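You operate a simulated robot arm through the tools that you are given. There is no shell and no other tool. Be economical: measure what you need, move in short steps, check, and stop when the job is done.

Carry out the task below with a simulated robot arm. There is one attempt and no reset: what you move stays moved.

Task
Clear the VACUUM fault: set the vacuum switch 10 kPa under the lowest gauge and reset.
Fine: mode switch at STEP for it, off after; start nothing.

It is judged by the outcome, as a careful person would: the job done as asked, and still so three seconds after it is handed in. It fails if anything else is knocked over, pushed out of place, dropped, spilled or broken.

Robot
A 6-joint arm with a two-finger parallel gripper, fixed in place. Base frame: the origin is at the foot of the arm, x ahead of it, y to its left, z up. Lengths are in mm, angles in degrees, forces in N, time in s.
With the tool pointing down near the work surface it reaches from about 300 to 700 mm from the base axis. Its first joint turns from -166.0 to 166.0 degrees. Payload 4.1 kg.
Tool frame: the origin (TCP) lies between the finger pads and is the grasp point; the fingertips stand 23 mm ahead of it; z points along the fingers, y is the line along which they close. Largest opening 94 mm; finger width 38, thickness 10; the body of the gripper, 54 by 96 mm, starts 39 mm behind the TCP.
Orientation is told as [roll, pitch, yaw] about the base's x, y, z axes, in that order, counted from this pose: with the fingers straight down and closing along the base's y, the tool's x points along the base's -x, its y along +y and its z along -z.

Tools
- The arm moves only by the tool step_arm. Its argument "steps" is a list of rows, each an object (a shift or turn left out is 0, a gripper value left out holds the last) with "translation": the shift along the base's x, y, z in units of 100 mm (1.0 is 100 mm), a list of three; "delta_rot": the turn, a rotation vector about the base's x, y, z in units of 90 degrees (1.0 is 90 degrees), a list of three; "grip": the finger opening in cm, from 0 to 9.4. In form: [{"translation": [dx, dy, dz], "delta_rot": [wx, wy, wz], "grip": grip}, ...]. A call has 1 to 8 rows; each row is the pose to reach, as a shift and turn from the pose commanded when the call began. A call with a number of a shift or a turn outside -1 to 1 is refused whole. Each row takes 0.2 s and may step no farther than 50 mm and 8.6 degrees from the row before; otherwise, or with a gripper value out of range, the whole call is refused. A pose out of reach is approached as far as the arm can. The call stops where the force on the tool passes 40 N (or 10 N more than at its start, if that is more) or the arm is blocked; 0.2 s more then pass. Each finger travels about 45 mm/s and halts on what it meets, pressing with about 27 N; the grip force reading is that of the motor and also rises with nothing between the fingers. The clock runs only during rows and for 0.2 s after the last one: add rows that repeat a pose to give the fingers time. The reply holds the time, the measured pose of the TCP, the force on the tool along the base axes, the opening and the grip force, in the units named above and with some noise.
- Cameras (640 x 400 px; columns grow to the right, rows downward): "scene" is fixed at [48.9, -499.3, 1914.3]; the picture's right is [0.91, -0.42, 0.00], its down [-0.26, -0.55, -0.80] and it looks along [0.34, 0.72, -0.61] (base axes); focal length 359 px, centre (320, 200). "wrist" rides on the gripper at [86, 16, -74] in the tool frame; the picture's right is [-0.18, 0.98, 0.00], its down [-0.58, -0.11, -0.81] and it looks along [-0.79, -0.15, 0.59] (tool axes); focal length 243 px, centre (320, 200). There is no depth. A picture from a camera that has moved, and an enlarged one, comes with that camera's place and axes in the base frame and with its lens.
- snapshot(camera): a new picture of that camera. No time passes.
- raise_lower(by): slides the trunk up (or, below 0, down) by that many mm; the arm rides with it, the base frame stays. It gives what a move gives, with no picture.
- inspect(camera, box): a new picture of the part [left, top, right, bottom] of that camera's present view, enlarged. No time passes.
- close_job(): hands the job in; it is judged then, once.

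Work in short steps. Places have to be worked out from the pictures, the camera data and where the tool is seen: move nearer, look again, correct. Check each grasp and each placing, and mend what went wrong. You have 120 turns and 76 pictures in all, those below and enlarged ones among them. Open the gripper and draw the arm clear of the work before you hand the job in, unless the task says otherwise; then end with one line.

The tools are called after "Emit:" as name(argument=value, ...) on one line, values as JSON. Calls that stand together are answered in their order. step_arm: Moves the arm, as the interface text tells. Its arguments: {"type":"object","properties":{"steps":{"type":"array"}},"required":["steps"]} The other tools are called the same way: raise_lower (by) slides the trunk up or down; snapshot (camera) takes a picture; inspect (camera, box) takes an enlarged picture of a part of a camera's view; close_job () hands the job in.

At the start:

```text
time: 0.0
tcp_pos: [151.9, 256.2, 1375.1]
ee_rot: [0.0, -0.1, -0.1]
wrist_force: [0.6, 0.7, -0.3]
gripper_width: 94.2
grasp_force: 0.0
trunk travel left (down, up): [-525.0, 65.0]
```

scene: 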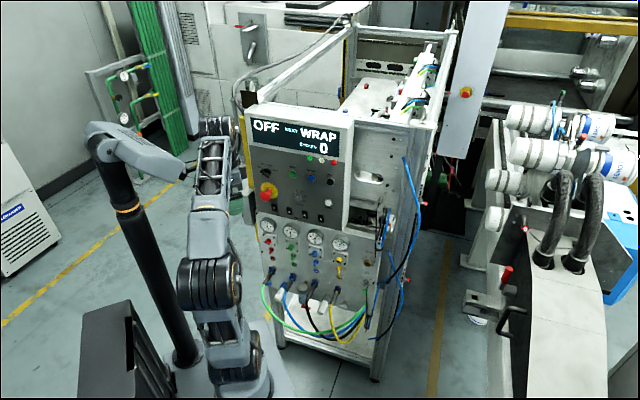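
wrist: 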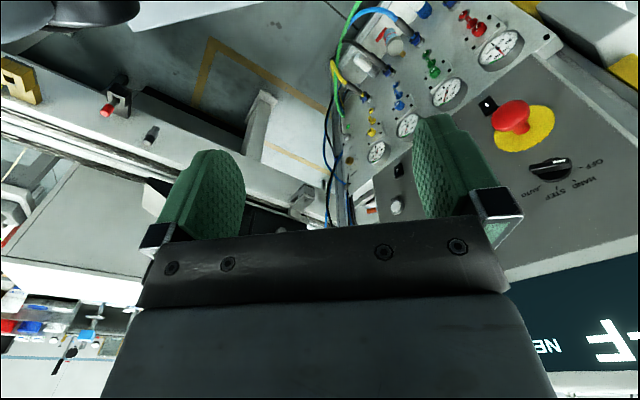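

I start by looking closely at the panel from the scene and wrist cameras.

Emit:
inspect(camera="scene", box=[240, 100, 360, 220])

Emit:
inspect(camera="scene", box=[240, 200, 400, 300])

Emit:
inspect(camera="wrist", box=[340, 0, 640, 220])

```text
3.33 times, centred on (300, 160) of scene
camera zoom: at [48.9, -499.3, 1914.3], right [0.91, -0.42, 0.0], down [-0.26, -0.55, -0.8], along [0.34, 0.72, -0.61], focal length 1196 px, centre (387, 333)
```

zoom: 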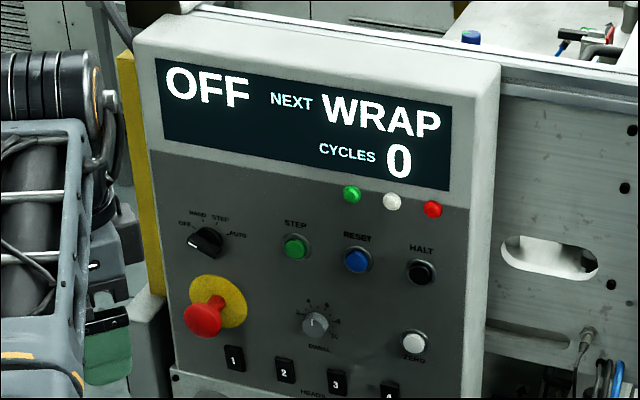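

```text
4.00 times, centred on (320, 250) of scene
camera zoom: at [48.9, -499.3, 1914.3], right [0.91, -0.42, 0.0], down [-0.26, -0.55, -0.8], along [0.34, 0.72, -0.61], focal length 1436 px, centre (320, 0)
```

zoom: 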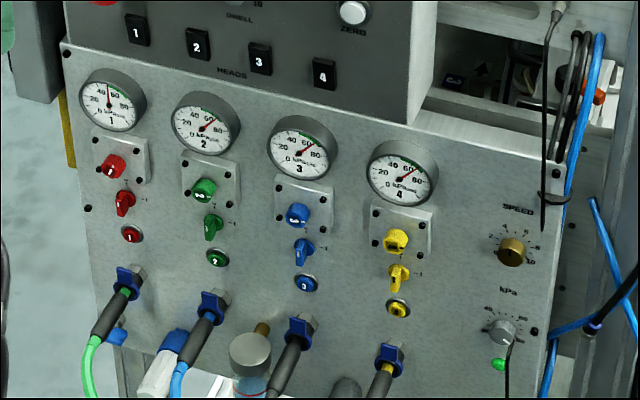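

```text
1.82 times, centred on (490, 110) of wrist
camera zoom: at [65.1, 272.1, 1449.4], right [0.18, 0.98, 0.0], down [0.58, -0.11, 0.81], along [0.79, -0.15, -0.59], focal length 441 px, centre (11, 364)
```

zoom: 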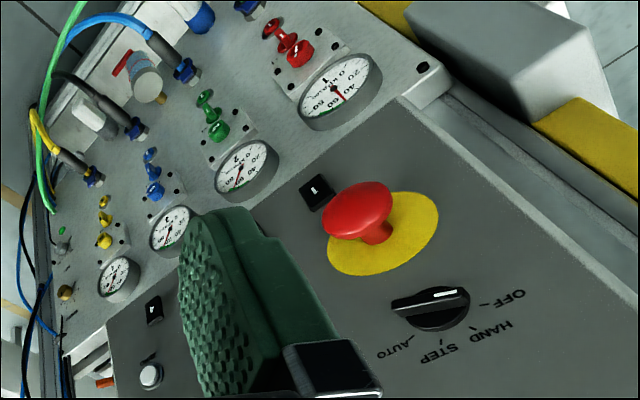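

The panel faces roughly (-0.73,-0.68,0). I triangulate the mode knob near (317,498,1252), gauges near z 957 and the kPa knob near (606,264,790). I pitch the tool up towards horizontal while moving slightly, to get a view of the panel.

Emit:
step_arm(steps=[{"translation": [0.02, 0.08, 0], "delta_rot": [0, -0.09, 0]}, {"translation": [0.04, 0.16, 0], "delta_rot": [0, -0.18, 0]}, {"translation": [0.06, 0.24, 0], "delta_rot": [0, -0.27, 0]}, {"translation": [0.08, 0.32, 0], "delta_rot": [0, -0.36, 0]}, {"translation": [0.1, 0.4, 0], "delta_rot": [0, -0.45, 0]}, {"translation": [0.12, 0.48, 0], "delta_rot": [0, -0.54, 0]}, {"translation": [0.14, 0.56, 0], "delta_rot": [0, -0.63, 0]}, {"translation": [0.16, 0.64, 0], "delta_rot": [0, -0.72, 0]}])

```text
time: 1.8
tcp_pos: [166.8, 321.9, 1374.7]
ee_rot: [0.2, -65.0, 0.0]
wrist_force: [0.8, 1.0, -0.2]
gripper_width: 94.1
grasp_force: 0.1
trunk travel left (down, up): [-525.0, 65.0]
```

The move tracked well. I finish the pitch, closing the fingers part way.

Emit:
step_arm(steps=[{"translation": [0.0, 0.1, 0], "delta_rot": [0, -0.09, 0], "grip": 5}, {"translation": [0.0, 0.2, 0], "delta_rot": [0, -0.18, 0]}, {"translation": [0, 0.3, 0], "delta_rot": [0, -0.277, 0]}])

Emit:
step_arm(steps=[{"translation": [0.0, 0.08, -0.1], "delta_rot": [0, 0, 0.09]}, {"translation": [0.0, 0.16, -0.2], "delta_rot": [0, 0, 0.18]}, {"translation": [0.0, 0.24, -0.3], "delta_rot": [0, 0, 0.27]}, {"translation": [0.0, 0.32, -0.4], "delta_rot": [0, 0, 0.36]}, {"translation": [0.0, 0.4, -0.5], "delta_rot": [0, 0, 0.45]}, {"translation": [0.0, 0.4, -0.6], "delta_rot": [0, 0, 0.478]}])

Emit:
snapshot(camera="wrist")

Emit:
snapshot(camera="scene")

```text
refused: row 3 steps farther than a row can; nothing moved
```

```text
time: 3.2
tcp_pos: [167.5, 360.3, 1315.3]
ee_rot: [0.0, -64.8, 43.0]
wrist_force: [-0.3, -1.2, -0.1]
gripper_width: 94.0
grasp_force: 0.1
trunk travel left (down, up): [-525.0, 65.0]
```

```text
70 pictures are left
camera wrist: at [81.0, 300.1, 1268.0], right [-0.61, 0.77, 0.17], down [-0.28, -0.41, 0.87], along [0.74, 0.49, 0.47], focal length 243 px, centre (320, 200)
```

wrist: 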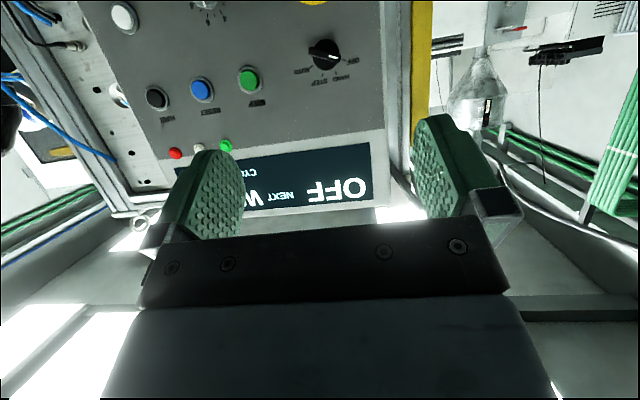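

```text
69 pictures are left
```

scene: 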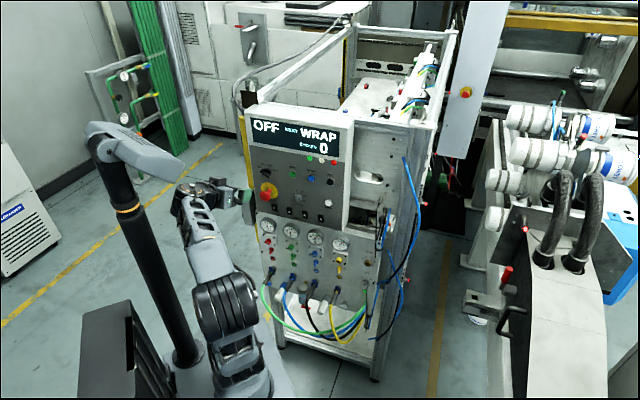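

Refined estimate: mode knob at (317,498,1252), reset button at (437,391,1262). I finish the pitch to horizontal about the tool's own horizontal axis and move in front of the mode knob with ~120 mm standoff.

Emit:
step_arm(steps=[{"translation": [0.15, 0.14, -0.15], "delta_rot": [0.0478, -0.0512, 0], "grip": 5}, {"translation": [0.3, 0.28, -0.3], "delta_rot": [0.0955, -0.1024, 0]}, {"translation": [0.45, 0.42, -0.45], "delta_rot": [0.1432, -0.1535, 0]}, {"translation": [0.62, 0.57, -0.63], "delta_rot": [0.191, -0.2047, 0]}, {"translation": [0.62, 0.57, -0.63], "delta_rot": [0.191, -0.2047, 0]}])

Emit:
snapshot(camera="wrist")

Emit:
inspect(camera="wrist", box=[220, 0, 420, 125])

```text
time: 4.4
tcp_pos: [229.1, 418.5, 1249.5]
ee_rot: [-157.5, -89.9, -159.4]
wrist_force: [0.5, 0.7, 1.0]
gripper_width: 50.1
grasp_force: 0.1
trunk travel left (down, up): [-525.0, 65.0]
```

```text
68 pictures are left
camera wrist: at [164.1, 378.4, 1163.8], right [-0.67, 0.72, 0.18], down [-0.52, -0.63, 0.58], along [0.53, 0.29, 0.79], focal length 243 px, centre (320, 200)
```

wrist: 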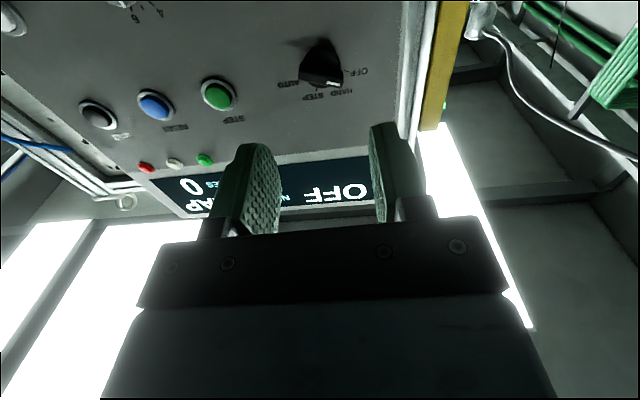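

```text
3.20 times, centred on (320, 62) of wrist
camera zoom: at [164.1, 378.4, 1163.8], right [-0.67, 0.72, 0.18], down [-0.52, -0.63, 0.58], along [0.53, 0.29, 0.79], focal length 776 px, centre (320, 640)
```

zoom: 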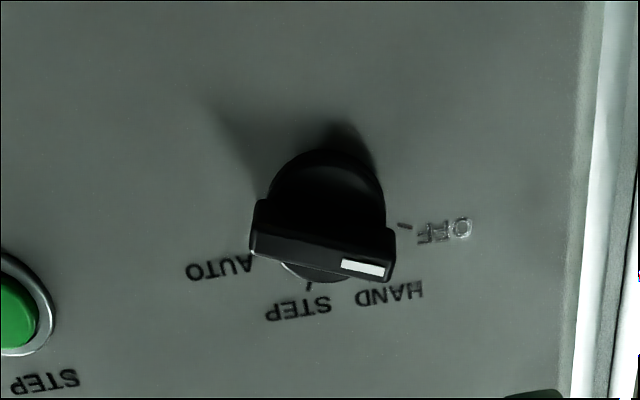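

I need the knob's precise angles, so I zoom on it with the scene camera.

Emit:
inspect(camera="scene", box=[248, 156, 292, 184])

```text
14.29 times, centred on (270, 170) of scene
camera zoom: at [48.9, -499.3, 1914.3], right [0.91, -0.42, 0.0], down [-0.26, -0.55, -0.8], along [0.34, 0.72, -0.61], focal length 5127 px, centre (1034, 629)
```

zoom: 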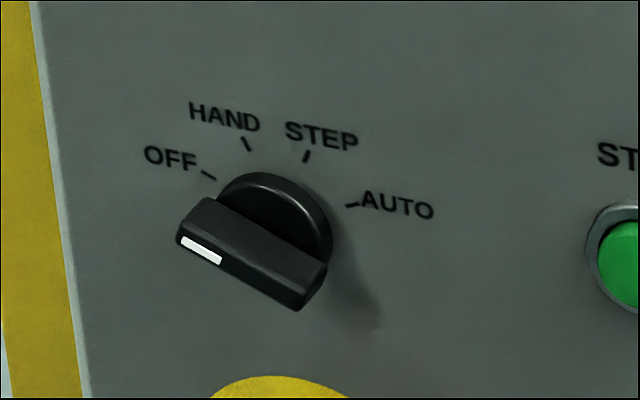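

Geometry resolves: four positions about -60/-20/+20/+60° (maybe ±22/±67) from up, knob axis at panel coordinate r≈-148, z≈1255, panel plane N≈-584, bar front N≈-560. I roll the tool CCW 62° (as seen from the front) to match the bar at OFF.

Emit:
step_arm(steps=[{"translation": [0.012, -0.012, 0.05], "delta_rot": [-0.063, -0.0588, 0], "grip": 3.2}, {"translation": [0.012, -0.012, 0.05], "delta_rot": [-0.126, -0.1175, 0]}, {"translation": [0.012, -0.012, 0.05], "delta_rot": [-0.189, -0.1763, 0]}, {"translation": [0.012, -0.012, 0.05], "delta_rot": [-0.252, -0.235, 0]}, {"translation": [0.012, -0.012, 0.05], "delta_rot": [-0.315, -0.2938, 0]}, {"translation": [0.012, -0.012, 0.05], "delta_rot": [-0.378, -0.3525, 0]}, {"translation": [0.012, -0.012, 0.05], "delta_rot": [-0.441, -0.4113, 0]}, {"translation": [0.012, -0.012, 0.05], "delta_rot": [-0.504, -0.47, 0]}])

Emit:
snapshot(camera="wrist")

```text
time: 6.2
tcp_pos: [231.1, 417.5, 1256.9]
ee_rot: [-90.0, -27.8, 133.0]
wrist_force: [1.1, -0.7, 0.4]
gripper_width: 32.1
grasp_force: 0.0
trunk travel left (down, up): [-525.0, 65.0]
```

```text
65 pictures are left
camera wrist: at [223.2, 314.8, 1201.8], right [-0.42, 0.45, -0.78], down [-0.91, -0.21, 0.37], along [0.0, 0.87, 0.5], focal length 243 px, centre (320, 200)
```

wrist: 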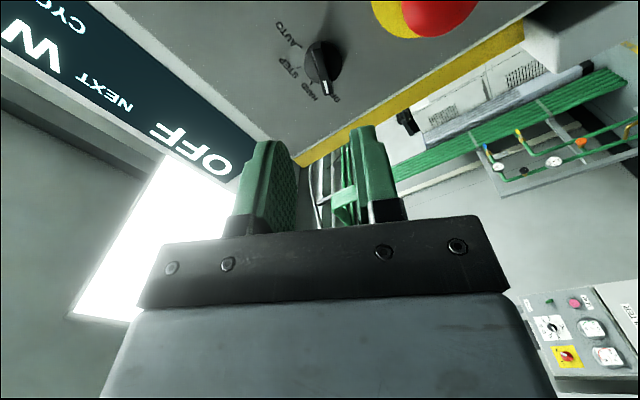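

Alignment looks good: the knob sits on the fingers' mid-line. I advance 60 mm along the tool axis.

Emit:
step_arm(steps=[{"translation": [0.22, 0.205, 0]}, {"translation": [0.44, 0.41, 0]}])

Emit:
snapshot(camera="wrist")

```text
time: 6.8
tcp_pos: [274.5, 458.6, 1256.4]
ee_rot: [-89.9, -27.9, 133.0]
wrist_force: [-0.1, 0.2, -0.4]
gripper_width: 32.0
grasp_force: 0.1
trunk travel left (down, up): [-525.0, 65.0]
```

```text
64 pictures are left
camera wrist: at [267.7, 356.2, 1201.5], right [-0.43, 0.46, -0.78], down [-0.9, -0.21, 0.37], along [0.0, 0.86, 0.5], focal length 243 px, centre (320, 200)
```

wrist: 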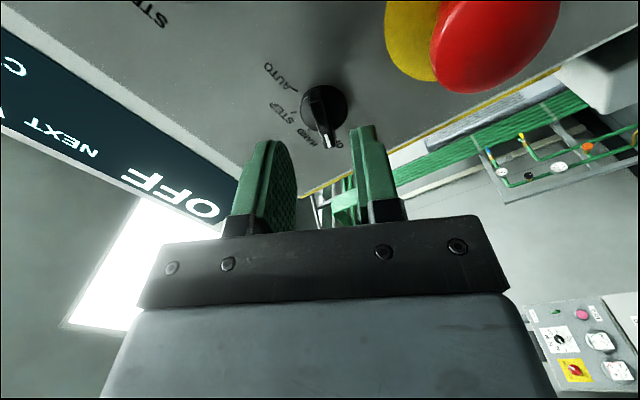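

Knob bar is ~2–3 mm off the mid-line toward the picture's right; I correct that and advance 37 mm so the tips straddle the bar.

Emit:
step_arm(steps=[{"translation": [0.09, 0.09, -0.018]}, {"translation": [0.18, 0.175, -0.018]}, {"translation": [0.26, 0.262, -0.018]}])

Emit:
inspect(camera="wrist", box=[220, 60, 420, 185])

```text
time: 7.6
tcp_pos: [299.9, 483.9, 1253.7]
ee_rot: [-89.9, -28.0, 132.9]
wrist_force: [0.7, 0.4, 0.1]
gripper_width: 31.8
grasp_force: 0.0
trunk travel left (down, up): [-525.0, 65.0]
```

```text
3.20 times, centred on (320, 122) of wrist
camera zoom: at [293.2, 381.6, 1200.0], right [-0.43, 0.46, -0.78], down [-0.9, -0.21, 0.37], along [0.0, 0.86, 0.5], focal length 776 px, centre (320, 448)
```

zoom: 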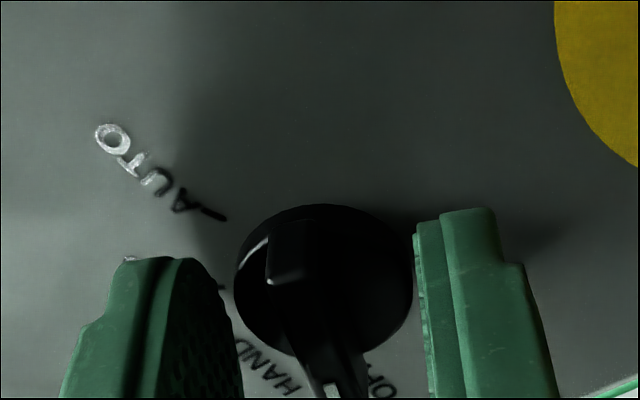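

Fingers straddle the bar centrally. I close on it.

Emit:
step_arm(steps=[{"grip": 0.6}, {"grip": 0.6}, {"grip": 0.6}, {"grip": 0.6}])

Emit:
inspect(camera="wrist", box=[220, 60, 420, 185])

```text
time: 8.6
tcp_pos: [299.5, 484.0, 1254.6]
ee_rot: [-89.9, -28.0, 133.0]
wrist_force: [-0.4, -1.1, -4.4]
gripper_width: 29.6
grasp_force: 45.0
trunk travel left (down, up): [-525.0, 65.0]
```

```text
3.20 times, centred on (320, 122) of wrist
camera zoom: at [293.1, 381.6, 1199.8], right [-0.43, 0.46, -0.78], down [-0.9, -0.21, 0.37], along [0.0, 0.86, 0.5], focal length 776 px, centre (320, 448)
```

zoom: 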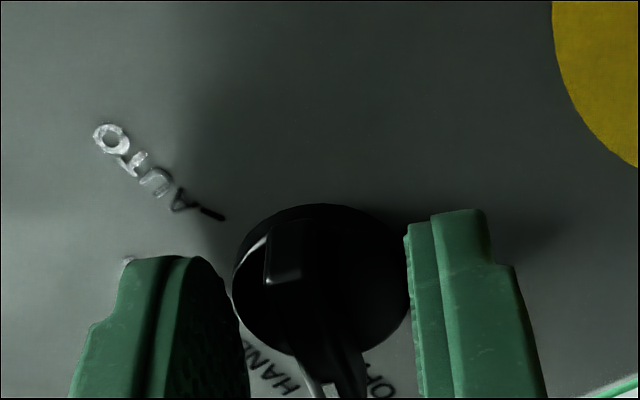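

The fingers closed on the 30 mm round base, not the bar. I open, back off 7 mm and close again.

Emit:
step_arm(steps=[{"grip": 3.6}, {"grip": 3.6}, {"translation": [-0.051, -0.048, 0], "grip": 3.6}, {"translation": [-0.051, -0.048, 0], "grip": 0.6}, {"translation": [-0.051, -0.048, 0], "grip": 0.6}, {"translation": [-0.051, -0.048, 0], "grip": 0.6}, {"translation": [-0.051, -0.048, 0], "grip": 0.6}])

Emit:
inspect(camera="wrist", box=[220, 60, 420, 185])

```text
time: 10.2
tcp_pos: [296.7, 478.6, 1253.7]
ee_rot: [-89.9, -28.0, 133.0]
wrist_force: [0.2, 0.9, 0.4]
gripper_width: 7.8
grasp_force: 45.5
trunk travel left (down, up): [-525.0, 65.0]
```

```text
3.20 times, centred on (320, 122) of wrist
camera zoom: at [288.3, 377.2, 1199.9], right [-0.43, 0.46, -0.78], down [-0.9, -0.21, 0.37], along [0.0, 0.86, 0.5], focal length 776 px, centre (320, 448)
```

zoom: 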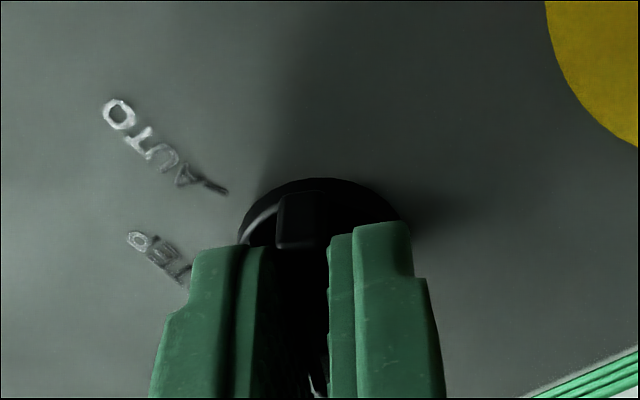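

The fingers now hold the 8 mm bar. I turn it clockwise 40° toward HAND first and watch force and display.

Emit:
step_arm(steps=[{"delta_rot": [0.065, 0.0606, 0]}, {"delta_rot": [0.13, 0.1212, 0]}, {"delta_rot": [0.195, 0.1818, 0]}, {"delta_rot": [0.26, 0.2424, 0]}, {"delta_rot": [0.325, 0.303, 0]}])

Emit:
inspect(camera="scene", box=[240, 100, 360, 220])

Emit:
inspect(camera="wrist", box=[220, 60, 420, 185])

```text
time: 11.4
tcp_pos: [294.7, 480.3, 1255.5]
ee_rot: [-89.7, -68.1, 132.8]
wrist_force: [0.0, 2.9, -0.7]
gripper_width: 8.2
grasp_force: 45.1
trunk travel left (down, up): [-525.0, 65.0]
```

```text
3.33 times, centred on (300, 160) of scene
camera zoom: at [48.9, -499.3, 1914.3], right [0.91, -0.42, 0.0], down [-0.26, -0.55, -0.8], along [0.34, 0.72, -0.61], focal length 1196 px, centre (387, 333)
```

zoom: 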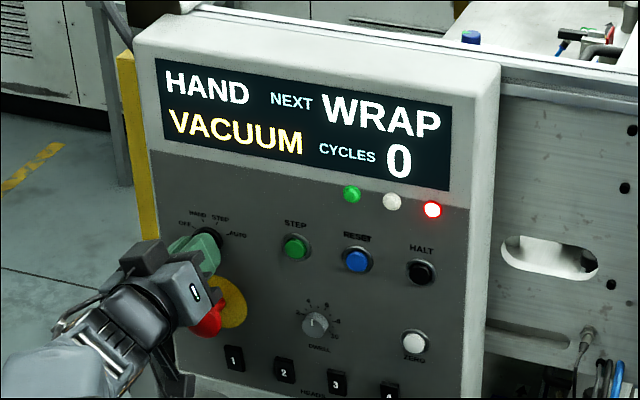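

```text
3.20 times, centred on (320, 122) of wrist
camera zoom: at [252.9, 415.1, 1168.2], right [-0.67, 0.72, -0.2], down [-0.67, -0.47, 0.58], along [0.33, 0.52, 0.79], focal length 776 px, centre (320, 448)
```

zoom: 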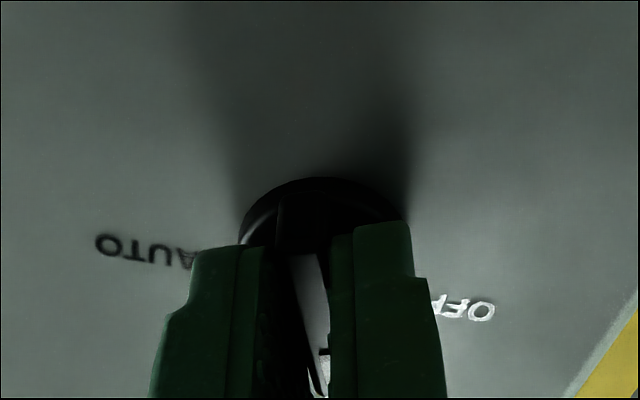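

Display reads HAND with the VACUUM fault lit. I turn another 40° to STEP.

Emit:
step_arm(steps=[{"delta_rot": [0.065, 0.0606, 0]}, {"delta_rot": [0.13, 0.1212, 0]}, {"delta_rot": [0.195, 0.1818, 0]}, {"delta_rot": [0.26, 0.2424, 0]}, {"delta_rot": [0.325, 0.303, 0]}])

Emit:
inspect(camera="scene", box=[240, 100, 360, 220])

```text
time: 12.6
tcp_pos: [295.7, 479.1, 1254.1]
ee_rot: [89.9, -71.8, -46.8]
wrist_force: [-1.9, 2.3, -1.7]
gripper_width: 7.9
grasp_force: 44.8
trunk travel left (down, up): [-525.0, 65.0]
```

```text
3.33 times, centred on (300, 160) of scene
camera zoom: at [48.9, -499.3, 1914.3], right [0.91, -0.42, 0.0], down [-0.26, -0.55, -0.8], along [0.34, 0.72, -0.61], focal length 1196 px, centre (387, 333)
```

zoom: 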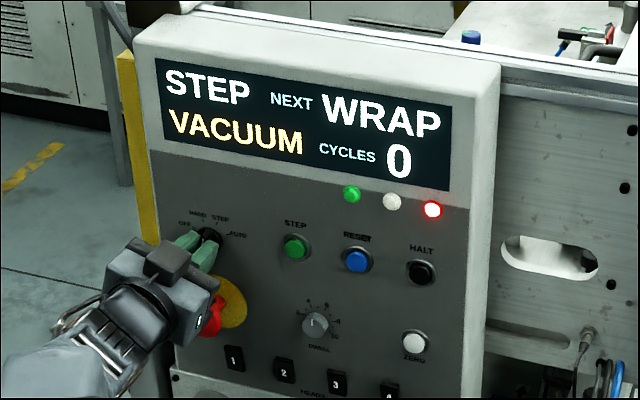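

Now in STEP. I release and back off straight along the panel normal, then look at the gauges with the arm clear.

Emit:
step_arm(steps=[{"grip": 3.2}, {"grip": 3.2}, {"grip": 3.2}, {"translation": [-0.22, -0.205, 0]}, {"translation": [-0.5, -0.465, 0]}, {"translation": [-0.8, -0.744, 0]}])

Emit:
inspect(camera="scene", box=[250, 210, 356, 276])

Emit:
snapshot(camera="scene")

```text
time: 14.0
tcp_pos: [215.0, 402.2, 1253.5]
ee_rot: [90.1, -72.0, -47.1]
wrist_force: [-0.4, -0.4, 0.8]
gripper_width: 32.0
grasp_force: 0.1
trunk travel left (down, up): [-525.0, 65.0]
```

```text
6.04 times, centred on (303, 243) of scene
camera zoom: at [48.9, -499.3, 1914.3], right [0.91, -0.42, 0.0], down [-0.26, -0.55, -0.8], along [0.34, 0.72, -0.61], focal length 2167 px, centre (423, -60)
```

zoom: 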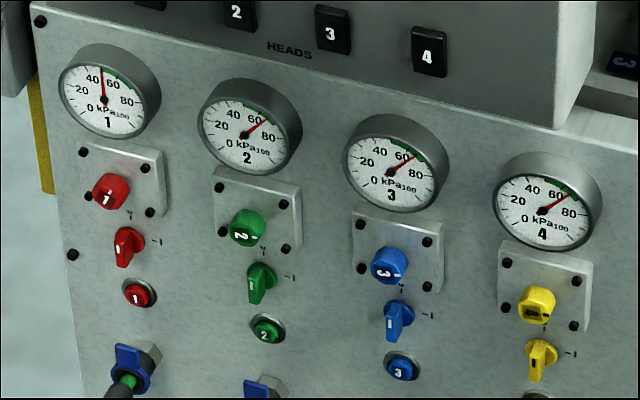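

```text
56 pictures are left
```

scene: 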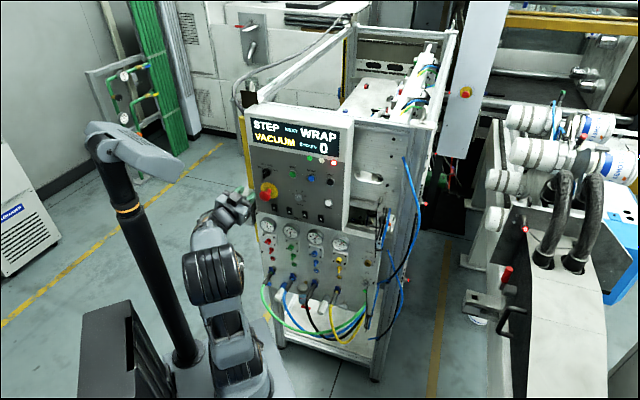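

Gauge 1 is clearly the lowest. I zoom in on it and on the kPa knob.

Emit:
inspect(camera="scene", box=[257, 215, 281, 230])

Emit:
inspect(camera="scene", box=[350, 248, 390, 298])

```text
16.00 times, centred on (269, 222) of scene
camera zoom: at [48.9, -499.3, 1914.3], right [0.91, -0.42, 0.0], down [-0.26, -0.55, -0.8], along [0.34, 0.72, -0.61], focal length 5742 px, centre (1136, -160)
```

zoom: 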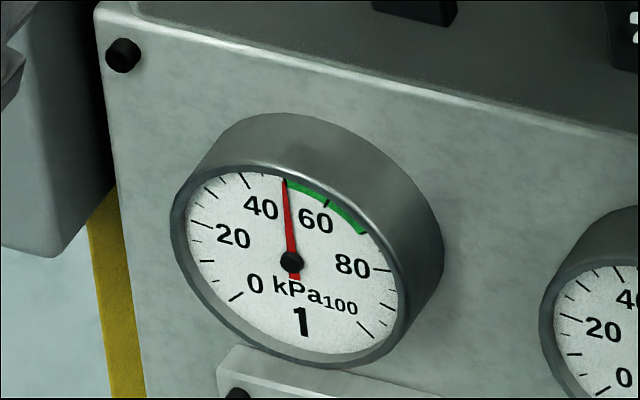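

```text
8.00 times, centred on (370, 273) of scene
camera zoom: at [48.9, -499.3, 1914.3], right [0.91, -0.42, 0.0], down [-0.26, -0.55, -0.8], along [0.34, 0.72, -0.61], focal length 2871 px, centre (-80, -384)
```

zoom: 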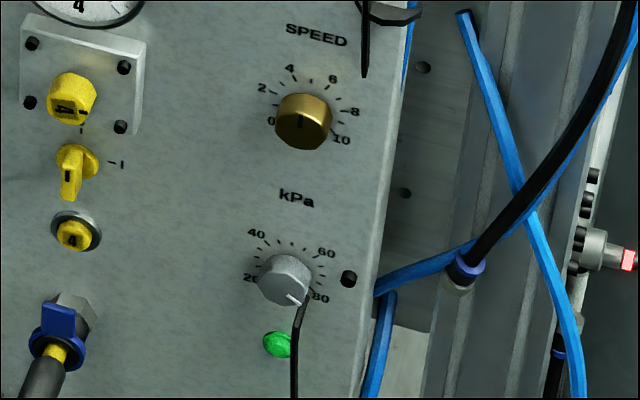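

Gauge 1's needle is near 50; I want a closer reading. I lower the trunk 340 mm so the wrist camera faces the gauge row.

Emit:
raise_lower(by=-340)

Emit:
snapshot(camera="wrist")

Emit:
snapshot(camera="scene")

```text
time: 17.3
tcp_pos: [213.9, 403.3, 914.2]
ee_rot: [90.1, -72.1, -47.0]
wrist_force: [-0.1, -0.2, -0.3]
gripper_width: 32.1
grasp_force: 0.1
trunk travel left (down, up): [-185.0, 405.0]
```

```text
53 pictures are left
camera wrist: at [132.6, 383.3, 837.0], right [-0.6, 0.64, 0.48], down [-0.4, -0.76, 0.52], along [0.7, 0.12, 0.71], focal length 243 px, centre (320, 200)
```

wrist: 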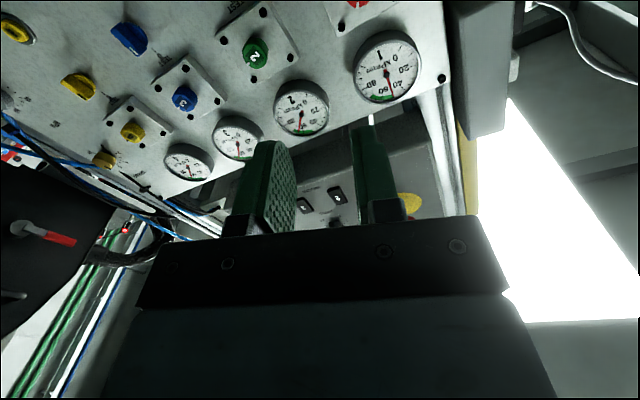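

```text
52 pictures are left
```

scene: 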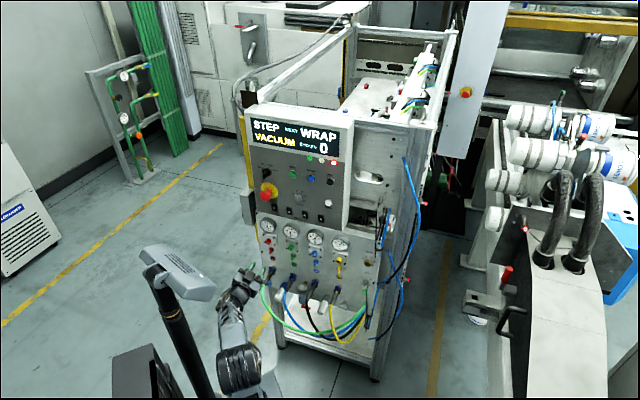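

Emit:
inspect(camera="wrist", box=[344, 25, 432, 105])

Emit:
inspect(camera="wrist", box=[155, 70, 335, 190])

```text
5.00 times, centred on (388, 65) of wrist
camera zoom: at [132.6, 383.3, 837.0], right [-0.6, 0.64, 0.48], down [-0.4, -0.76, 0.52], along [0.7, 0.12, 0.71], focal length 1213 px, centre (-20, 875)
```

zoom: 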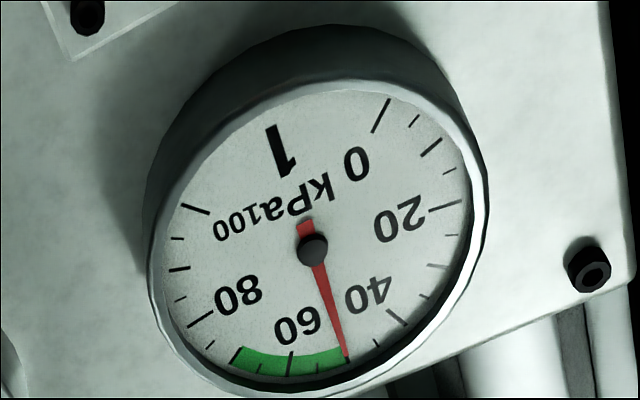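

```text
3.33 times, centred on (245, 130) of wrist
camera zoom: at [132.6, 383.3, 837.0], right [-0.6, 0.64, 0.48], down [-0.4, -0.76, 0.52], along [0.7, 0.12, 0.71], focal length 809 px, centre (570, 433)
```

zoom: 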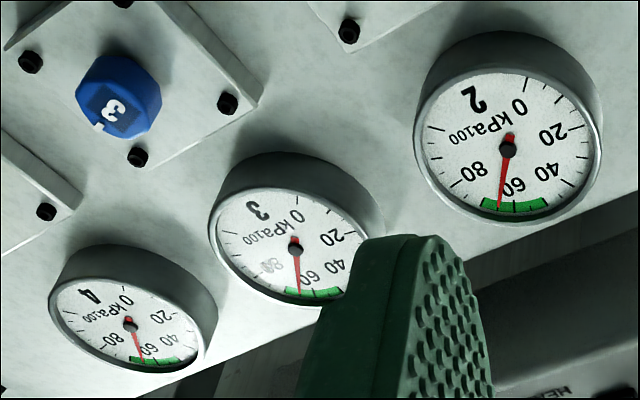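

Gauge 1 reads 50, others about 65–70, so the vacuum switch goes to 40 kPa. I move right along the panel while rolling the tool clockwise, so that the camera sits left and I have CCW turning stroke available.

Emit:
step_arm(steps=[{"translation": [0.11, -0.118, 0], "delta_rot": [0.065, 0.0606, 0]}, {"translation": [0.22, -0.236, 0], "delta_rot": [0.13, 0.1212, 0]}, {"translation": [0.33, -0.354, 0], "delta_rot": [0.195, 0.1818, 0]}, {"translation": [0.44, -0.472, 0], "delta_rot": [0.26, 0.2424, 0]}, {"translation": [0.55, -0.59, 0], "delta_rot": [0.325, 0.303, 0]}, {"translation": [0.66, -0.708, 0], "delta_rot": [0.39, 0.3636, 0]}, {"translation": [0.77, -0.826, 0], "delta_rot": [0.455, 0.4242, 0]}, {"translation": [0.88, -0.945, 0], "delta_rot": [0.52, 0.4848, 0]}])

Emit:
step_arm(steps=[{"translation": [0.25, -0.268, 0]}, {"translation": [0.5, -0.537, 0]}, {"translation": [0.75, -0.805, 0]}, {"translation": [0.92, -0.987, 0]}])

Emit:
snapshot(camera="wrist")

Emit:
snapshot(camera="scene")

```text
time: 19.1
tcp_pos: [259.0, 256.3, 1025.4]
ee_rot: [88.2, -10.1, -46.6]
wrist_force: [0.4, 0.3, -0.4]
gripper_width: 31.8
grasp_force: 0.1
out of reach, approached as far as the arm can: row 3, 4, 5, 6, 7, 8
trunk travel left (down, up): [-185.0, 405.0]
```

```text
time: 19.9
tcp_pos: [247.9, 244.2, 1029.8]
ee_rot: [91.9, -7.8, -29.0]
wrist_force: [0.6, 0.0, -0.8]
gripper_width: 32.1
grasp_force: 0.1
out of reach, approached as far as the arm can: row 1
trunk travel left (down, up): [-185.0, 405.0]
stopped in row 3: the arm was blocked; the commanded pose is now the measured one
```

```text
49 pictures are left
camera wrist: at [136.6, 220.6, 1031.3], right [0.03, -0.05, 1.0], down [0.13, -0.99, -0.06], along [0.99, 0.13, -0.02], focal length 243 px, centre (320, 200)
```

wrist: 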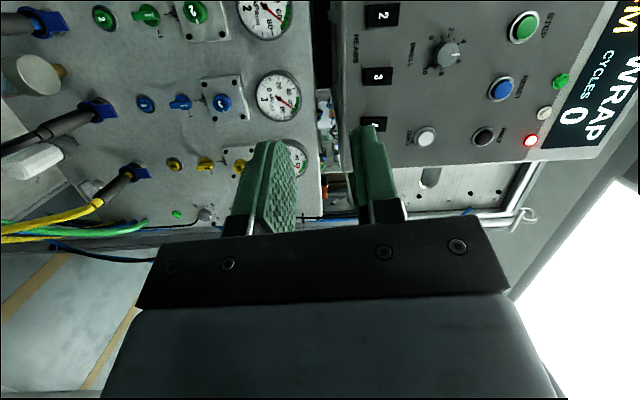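

```text
48 pictures are left
```

scene: 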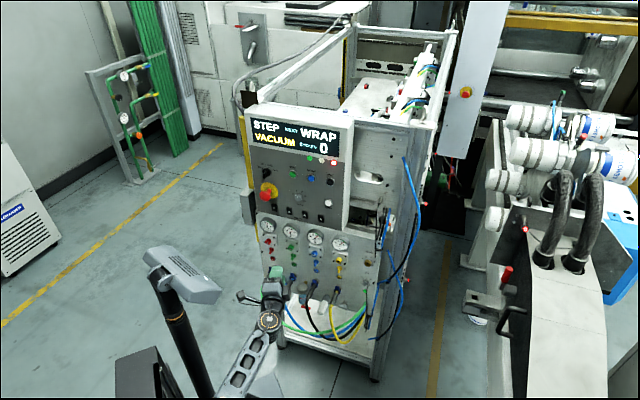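

Too close to the base axis there, so the arm hit its inner limit and swung a bit. I move outward (+x), restoring the yaw to face the panel, well clear of it.

Emit:
step_arm(steps=[{"translation": [0.3, -0.02, 0], "delta_rot": [0, 0, -0.05]}, {"translation": [0.6, -0.04, 0], "delta_rot": [0, 0, -0.1]}, {"translation": [0.9, -0.06, 0], "delta_rot": [0, 0, -0.15]}, {"translation": [1.0, -0.08, 0], "delta_rot": [0, 0, -0.2]}])

```text
time: 20.9
tcp_pos: [348.4, 245.0, 1026.9]
ee_rot: [91.0, -8.4, -47.7]
wrist_force: [-0.3, -0.8, 0.0]
gripper_width: 31.9
grasp_force: 0.1
trunk travel left (down, up): [-185.0, 405.0]
```

Reachable again. I continue outward and right, and down.

Emit:
step_arm(steps=[{"translation": [0.3, -0.15, -0.2]}, {"translation": [0.6, -0.3, -0.45]}, {"translation": [0.85, -0.45, -0.75]}, {"translation": [1.0, -0.6, -1.0]}])

Emit:
snapshot(camera="wrist")

```text
time: 21.9
tcp_pos: [447.2, 187.7, 926.9]
ee_rot: [91.1, -8.3, -47.4]
wrist_force: [-0.7, -0.3, -0.2]
gripper_width: 32.1
grasp_force: 0.1
trunk travel left (down, up): [-185.0, 405.0]
```

```text
47 pictures are left
camera wrist: at [333.8, 202.0, 929.2], right [0.01, -0.04, 1.0], down [-0.19, -0.98, -0.04], along [0.98, -0.19, -0.02], focal length 243 px, centre (320, 200)
```

wrist: 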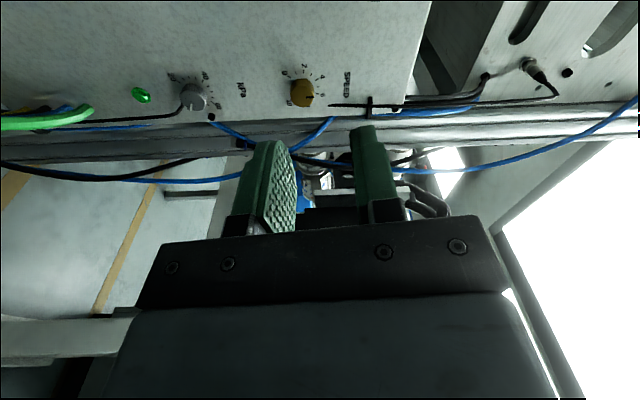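

kPa knob confirmed at about (607,266,791). A thin black wire seems to run next to it; I zoom to see.

Emit:
inspect(camera="wrist", box=[120, 60, 250, 140])

Emit:
inspect(camera="scene", box=[352, 270, 384, 340])

```text
4.92 times, centred on (185, 100) of wrist
camera zoom: at [333.8, 202.0, 929.2], right [0.01, -0.04, 1.0], down [-0.19, -0.98, -0.04], along [0.98, -0.19, -0.02], focal length 1194 px, centre (985, 692)
```

zoom: 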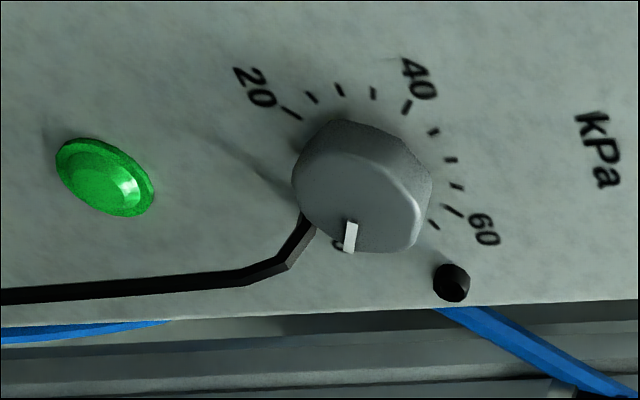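

```text
5.71 times, centred on (368, 305) of scene
camera zoom: at [48.9, -499.3, 1914.3], right [0.91, -0.42, 0.0], down [-0.26, -0.55, -0.8], along [0.34, 0.72, -0.61], focal length 2051 px, centre (46, -400)
```

zoom: 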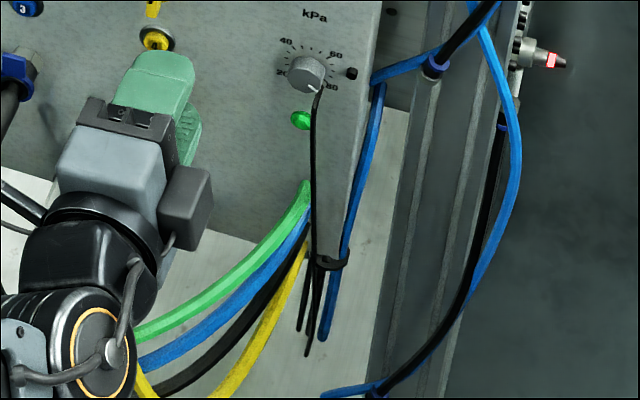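

The wire lies on the panel at the knob's lower right. To keep fingers away from it, I'd like to sweep upper-right/lower-left, with the camera on top: roll the tool a further +90°. I test that here at standoff.

Emit:
step_arm(steps=[{"translation": [0.05, -0.05, 0], "delta_rot": [0.065, 0.0606, 0], "grip": 4.8}, {"translation": [0.1, -0.1, 0], "delta_rot": [0.13, 0.1212, 0]}, {"translation": [0.15, -0.15, 0], "delta_rot": [0.195, 0.1818, 0]}, {"translation": [0.2, -0.2, 0], "delta_rot": [0.26, 0.2424, 0]}, {"translation": [0.25, -0.25, 0], "delta_rot": [0.325, 0.303, 0]}, {"translation": [0.3, -0.3, 0], "delta_rot": [0.39, 0.3636, 0]}, {"translation": [0.35, -0.35, 0], "delta_rot": [0.455, 0.4242, 0]}, {"translation": [0.4, -0.4, 0], "delta_rot": [0.52, 0.4848, 0]}])

```text
time: 23.7
tcp_pos: [476.7, 188.7, 885.6]
ee_rot: [91.7, 54.8, -47.9]
wrist_force: [-0.1, 1.1, 0.0]
gripper_width: 47.9
grasp_force: 0.1
out of reach, approached as far as the arm can: row 7, 8
trunk travel left (down, up): [-185.0, 405.0]
```

The roll works but that standing point was a little out of reach. I move forward/down towards a point ~110 mm before the kPa knob.

Emit:
step_arm(steps=[{"translation": [0.12, 0.12, -0.3]}, {"translation": [0.24, 0.24, -0.6]}, {"translation": [0.36, 0.36, -0.85]}, {"translation": [0.45, 0.46, -1.0]}])

Emit:
snapshot(camera="wrist")

Emit:
snapshot(camera="scene")

```text
time: 24.7
tcp_pos: [522.1, 235.2, 784.5]
ee_rot: [90.2, 55.6, -48.0]
wrist_force: [0.8, 0.6, 0.7]
gripper_width: 48.0
grasp_force: 0.1
trunk travel left (down, up): [-185.0, 405.0]
```

```text
44 pictures are left
camera wrist: at [443.2, 210.5, 864.3], right [0.61, -0.68, 0.4], down [-0.44, -0.71, -0.54], along [0.66, 0.15, -0.74], focal length 243 px, centre (320, 200)
```

wrist: 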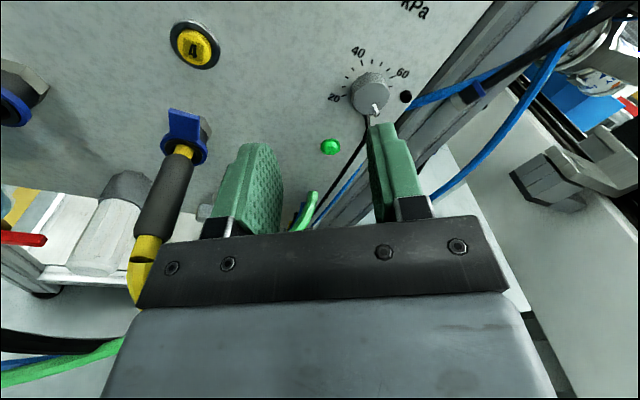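

```text
43 pictures are left
```

scene: 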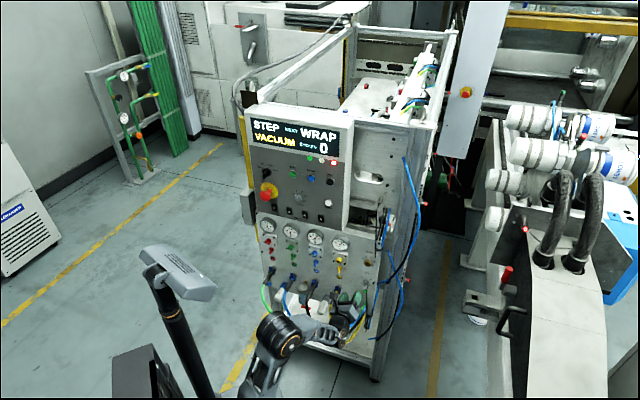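

Good: camera is above-left and the knob is ahead. I zoom in to fix its axis, height and pointer angle.

Emit:
inspect(camera="wrist", box=[310, 30, 430, 130])

```text
4.00 times, centred on (370, 80) of wrist
camera zoom: at [443.2, 210.5, 864.3], right [0.61, -0.68, 0.4], down [-0.44, -0.71, -0.54], along [0.66, 0.15, -0.74], focal length 970 px, centre (120, 680)
```

zoom: 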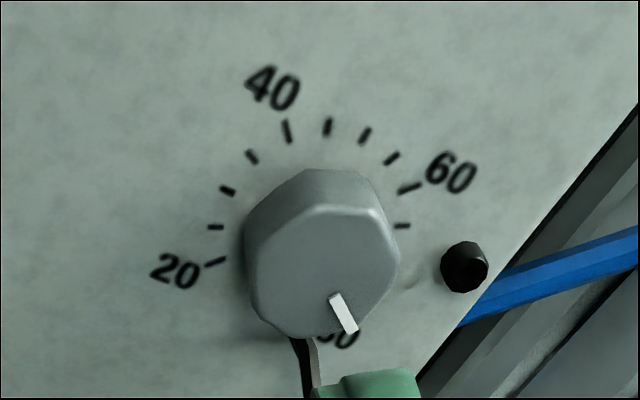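

Axis fixed: r≈218, z≈795; panel at N≈-630, knob face at N≈-615, ø25 mm; pointer at ≈122° (≈77 kPa), 40 is at -45°. I go to a point 17 mm before the knob and roll to θ≈172° so the CCW stroke avoids the wire.

Emit:
step_arm(steps=[{"translation": [0.12, -0.01, 0.03], "delta_rot": [0.053, 0.0494, 0], "grip": 4.2}, {"translation": [0.24, -0.02, 0.06], "delta_rot": [0.106, 0.0988, 0]}, {"translation": [0.36, -0.025, 0.1], "delta_rot": [0.159, 0.148, 0]}, {"translation": [0.488, -0.025, 0.1], "delta_rot": [0.212, 0.1976, 0]}])

Emit:
snapshot(camera="wrist")

```text
time: 25.7
tcp_pos: [523.6, 285.9, 763.9]
ee_rot: [91.1, 76.2, -50.3]
wrist_force: [0.4, 0.1, 0.4]
gripper_width: 42.0
grasp_force: 0.0
out of reach, approached as far as the arm can: row 2, 3, 4
trunk travel left (down, up): [-185.0, 405.0]
```

```text
41 pictures are left
camera wrist: at [462.1, 242.7, 851.6], right [0.62, -0.78, 0.06], down [-0.61, -0.53, -0.59], along [0.49, 0.33, -0.8], focal length 243 px, centre (320, 200)
```

wrist: 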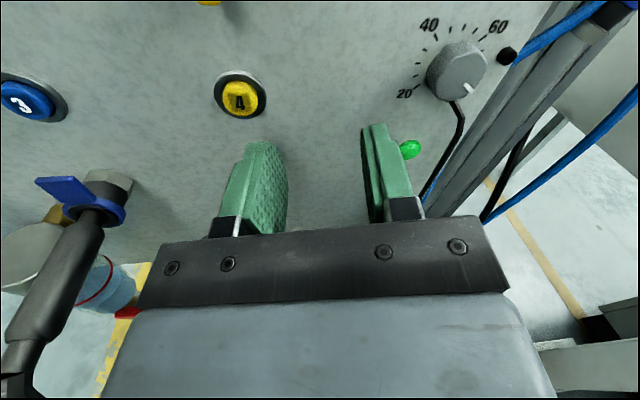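

The roll hit a joint limit and the arm drifted left. I back away and return to θ≈140°, which was reachable, at a point before the knob.

Emit:
step_arm(steps=[{"translation": [-0.18, -0.17, 0.05], "delta_rot": [-0.065, -0.0606, 0.003]}, {"translation": [-0.15, -0.35, 0.15], "delta_rot": [-0.13, -0.1212, 0.006]}, {"translation": [0.0, -0.5, 0.25], "delta_rot": [-0.195, -0.1818, 0.01]}, {"translation": [0.2, -0.53, 0.3], "delta_rot": [-0.24, -0.224, 0.02]}])

Emit:
snapshot(camera="wrist")

```text
time: 26.7
tcp_pos: [541.4, 232.1, 792.9]
ee_rot: [92.9, 46.3, -46.9]
wrist_force: [-0.7, 0.3, -0.1]
gripper_width: 42.0
grasp_force: 0.0
trunk travel left (down, up): [-185.0, 405.0]
```

```text
40 pictures are left
camera wrist: at [452.9, 217.8, 863.3], right [0.54, -0.64, 0.54], down [-0.38, -0.76, -0.52], along [0.75, 0.07, -0.66], focal length 243 px, centre (320, 200)
```

wrist: 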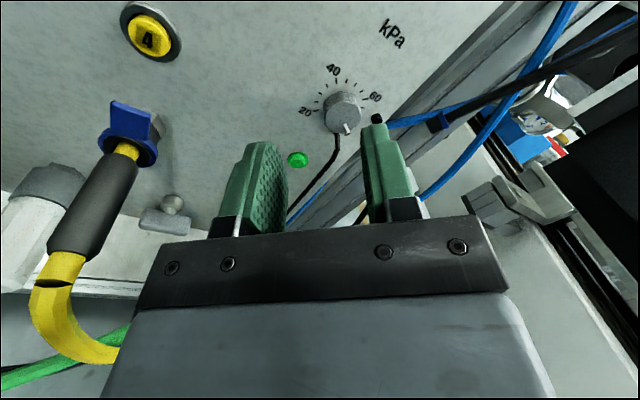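

Close to lined up. I correct the small tilt and move to 17 mm before the knob face.

Emit:
step_arm(steps=[{"translation": [0.15, 0.0, 0.01], "delta_rot": [-0.007, 0.0075, 0.01]}, {"translation": [0.295, 0.006, 0.017], "delta_rot": [-0.0139, 0.0149, 0.0195]}])

Emit:
snapshot(camera="wrist")

Emit:
inspect(camera="scene", box=[330, 250, 410, 330])

```text
time: 27.3
tcp_pos: [573.0, 233.4, 794.3]
ee_rot: [90.2, 46.4, -47.0]
wrist_force: [-0.5, -0.7, 0.6]
gripper_width: 41.8
grasp_force: 0.0
trunk travel left (down, up): [-185.0, 405.0]
```

```text
39 pictures are left
camera wrist: at [485.0, 217.2, 867.4], right [0.57, -0.62, 0.54], down [-0.37, -0.78, -0.5], along [0.73, 0.08, -0.68], focal length 243 px, centre (320, 200)
```

wrist: 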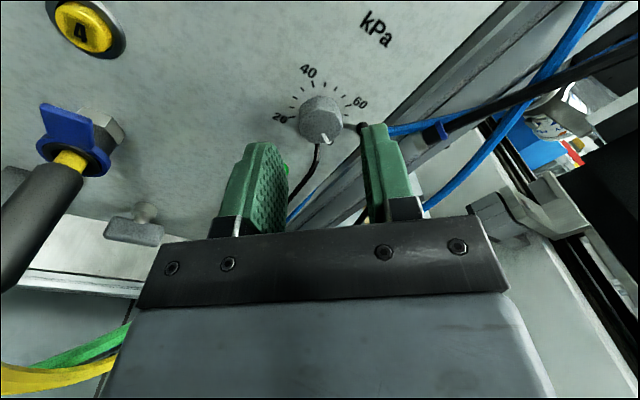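

```text
5.00 times, centred on (370, 290) of scene
camera zoom: at [48.9, -499.3, 1914.3], right [0.91, -0.42, 0.0], down [-0.26, -0.55, -0.8], along [0.34, 0.72, -0.61], focal length 1794 px, centre (70, -250)
```

zoom: 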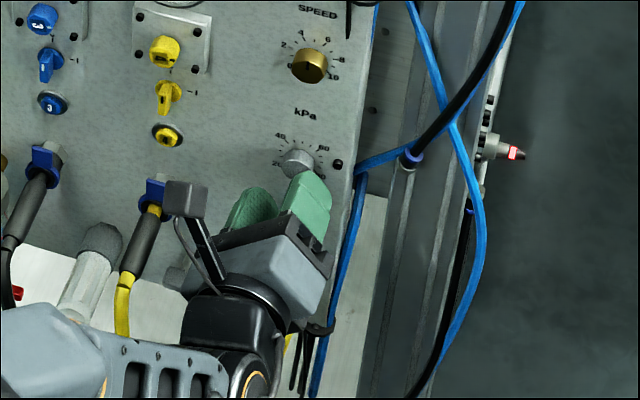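

Knob is centred between the fingers. I advance 22 mm so the tips overlap the knob by ~7 mm, still ~8 mm off the panel.

Emit:
step_arm(steps=[{"translation": [0.055, 0.051, 0]}, {"translation": [0.11, 0.102, 0]}, {"translation": [0.164, 0.153, 0]}])

Emit:
inspect(camera="wrist", box=[220, 60, 420, 185])

```text
time: 28.1
tcp_pos: [587.5, 248.5, 794.0]
ee_rot: [90.2, 46.6, -47.2]
wrist_force: [0.2, 0.5, -0.3]
gripper_width: 41.9
grasp_force: 0.1
trunk travel left (down, up): [-185.0, 405.0]
```

```text
3.20 times, centred on (320, 122) of wrist
camera zoom: at [500.2, 232.4, 867.4], right [0.57, -0.62, 0.54], down [-0.37, -0.78, -0.5], along [0.73, 0.08, -0.68], focal length 776 px, centre (320, 448)
```

zoom: 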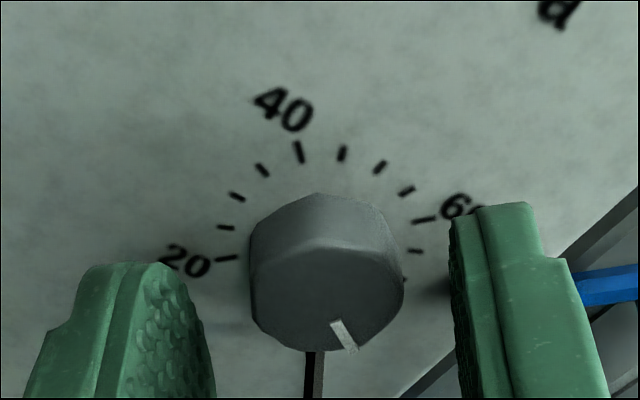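

Well centred. I close on the knob.

Emit:
step_arm(steps=[{"grip": 1.8}, {"grip": 1.8}, {"grip": 1.8}, {"grip": 1.8}])

Emit:
inspect(camera="wrist", box=[220, 60, 420, 185])

```text
time: 29.1
tcp_pos: [587.7, 248.1, 795.4]
ee_rot: [90.3, 46.4, -47.0]
wrist_force: [6.8, 0.9, 5.1]
gripper_width: 24.3
grasp_force: 45.0
trunk travel left (down, up): [-185.0, 405.0]
```

```text
3.20 times, centred on (320, 122) of wrist
camera zoom: at [500.6, 232.0, 867.9], right [0.57, -0.62, 0.54], down [-0.37, -0.78, -0.5], along [0.73, 0.08, -0.67], focal length 776 px, centre (320, 448)
```

zoom: 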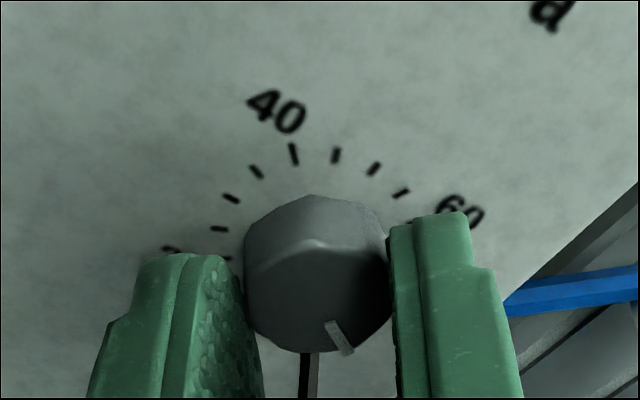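

Gripped at 24.3 mm. I turn CCW 48°.

Emit:
step_arm(steps=[{"delta_rot": [-0.065, -0.0606, 0]}, {"delta_rot": [-0.13, -0.1212, 0]}, {"delta_rot": [-0.195, -0.1818, 0]}, {"delta_rot": [-0.26, -0.2424, 0]}, {"delta_rot": [-0.325, -0.303, 0]}, {"delta_rot": [-0.39, -0.3636, 0]}])

Emit:
inspect(camera="wrist", box=[220, 60, 420, 185])

```text
time: 30.5
tcp_pos: [587.5, 248.3, 793.7]
ee_rot: [90.3, -1.6, -47.0]
wrist_force: [9.4, 2.1, 13.4]
gripper_width: 24.3
grasp_force: 44.2
trunk travel left (down, up): [-185.0, 405.0]
```

```text
3.20 times, centred on (320, 122) of wrist
camera zoom: at [474.3, 259.9, 808.0], right [0.1, -0.12, 0.99], down [-0.19, -0.98, -0.1], along [0.98, -0.18, -0.12], focal length 776 px, centre (320, 448)
```

zoom: 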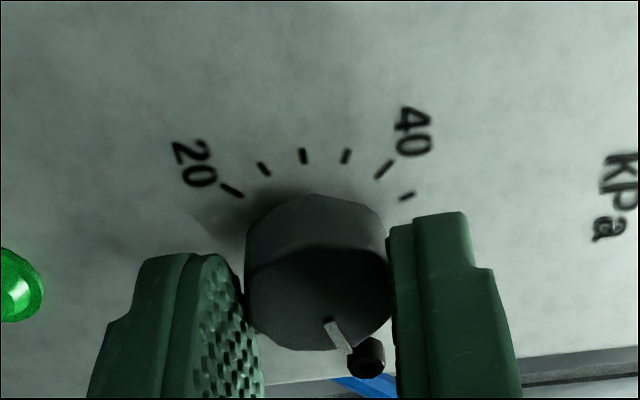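

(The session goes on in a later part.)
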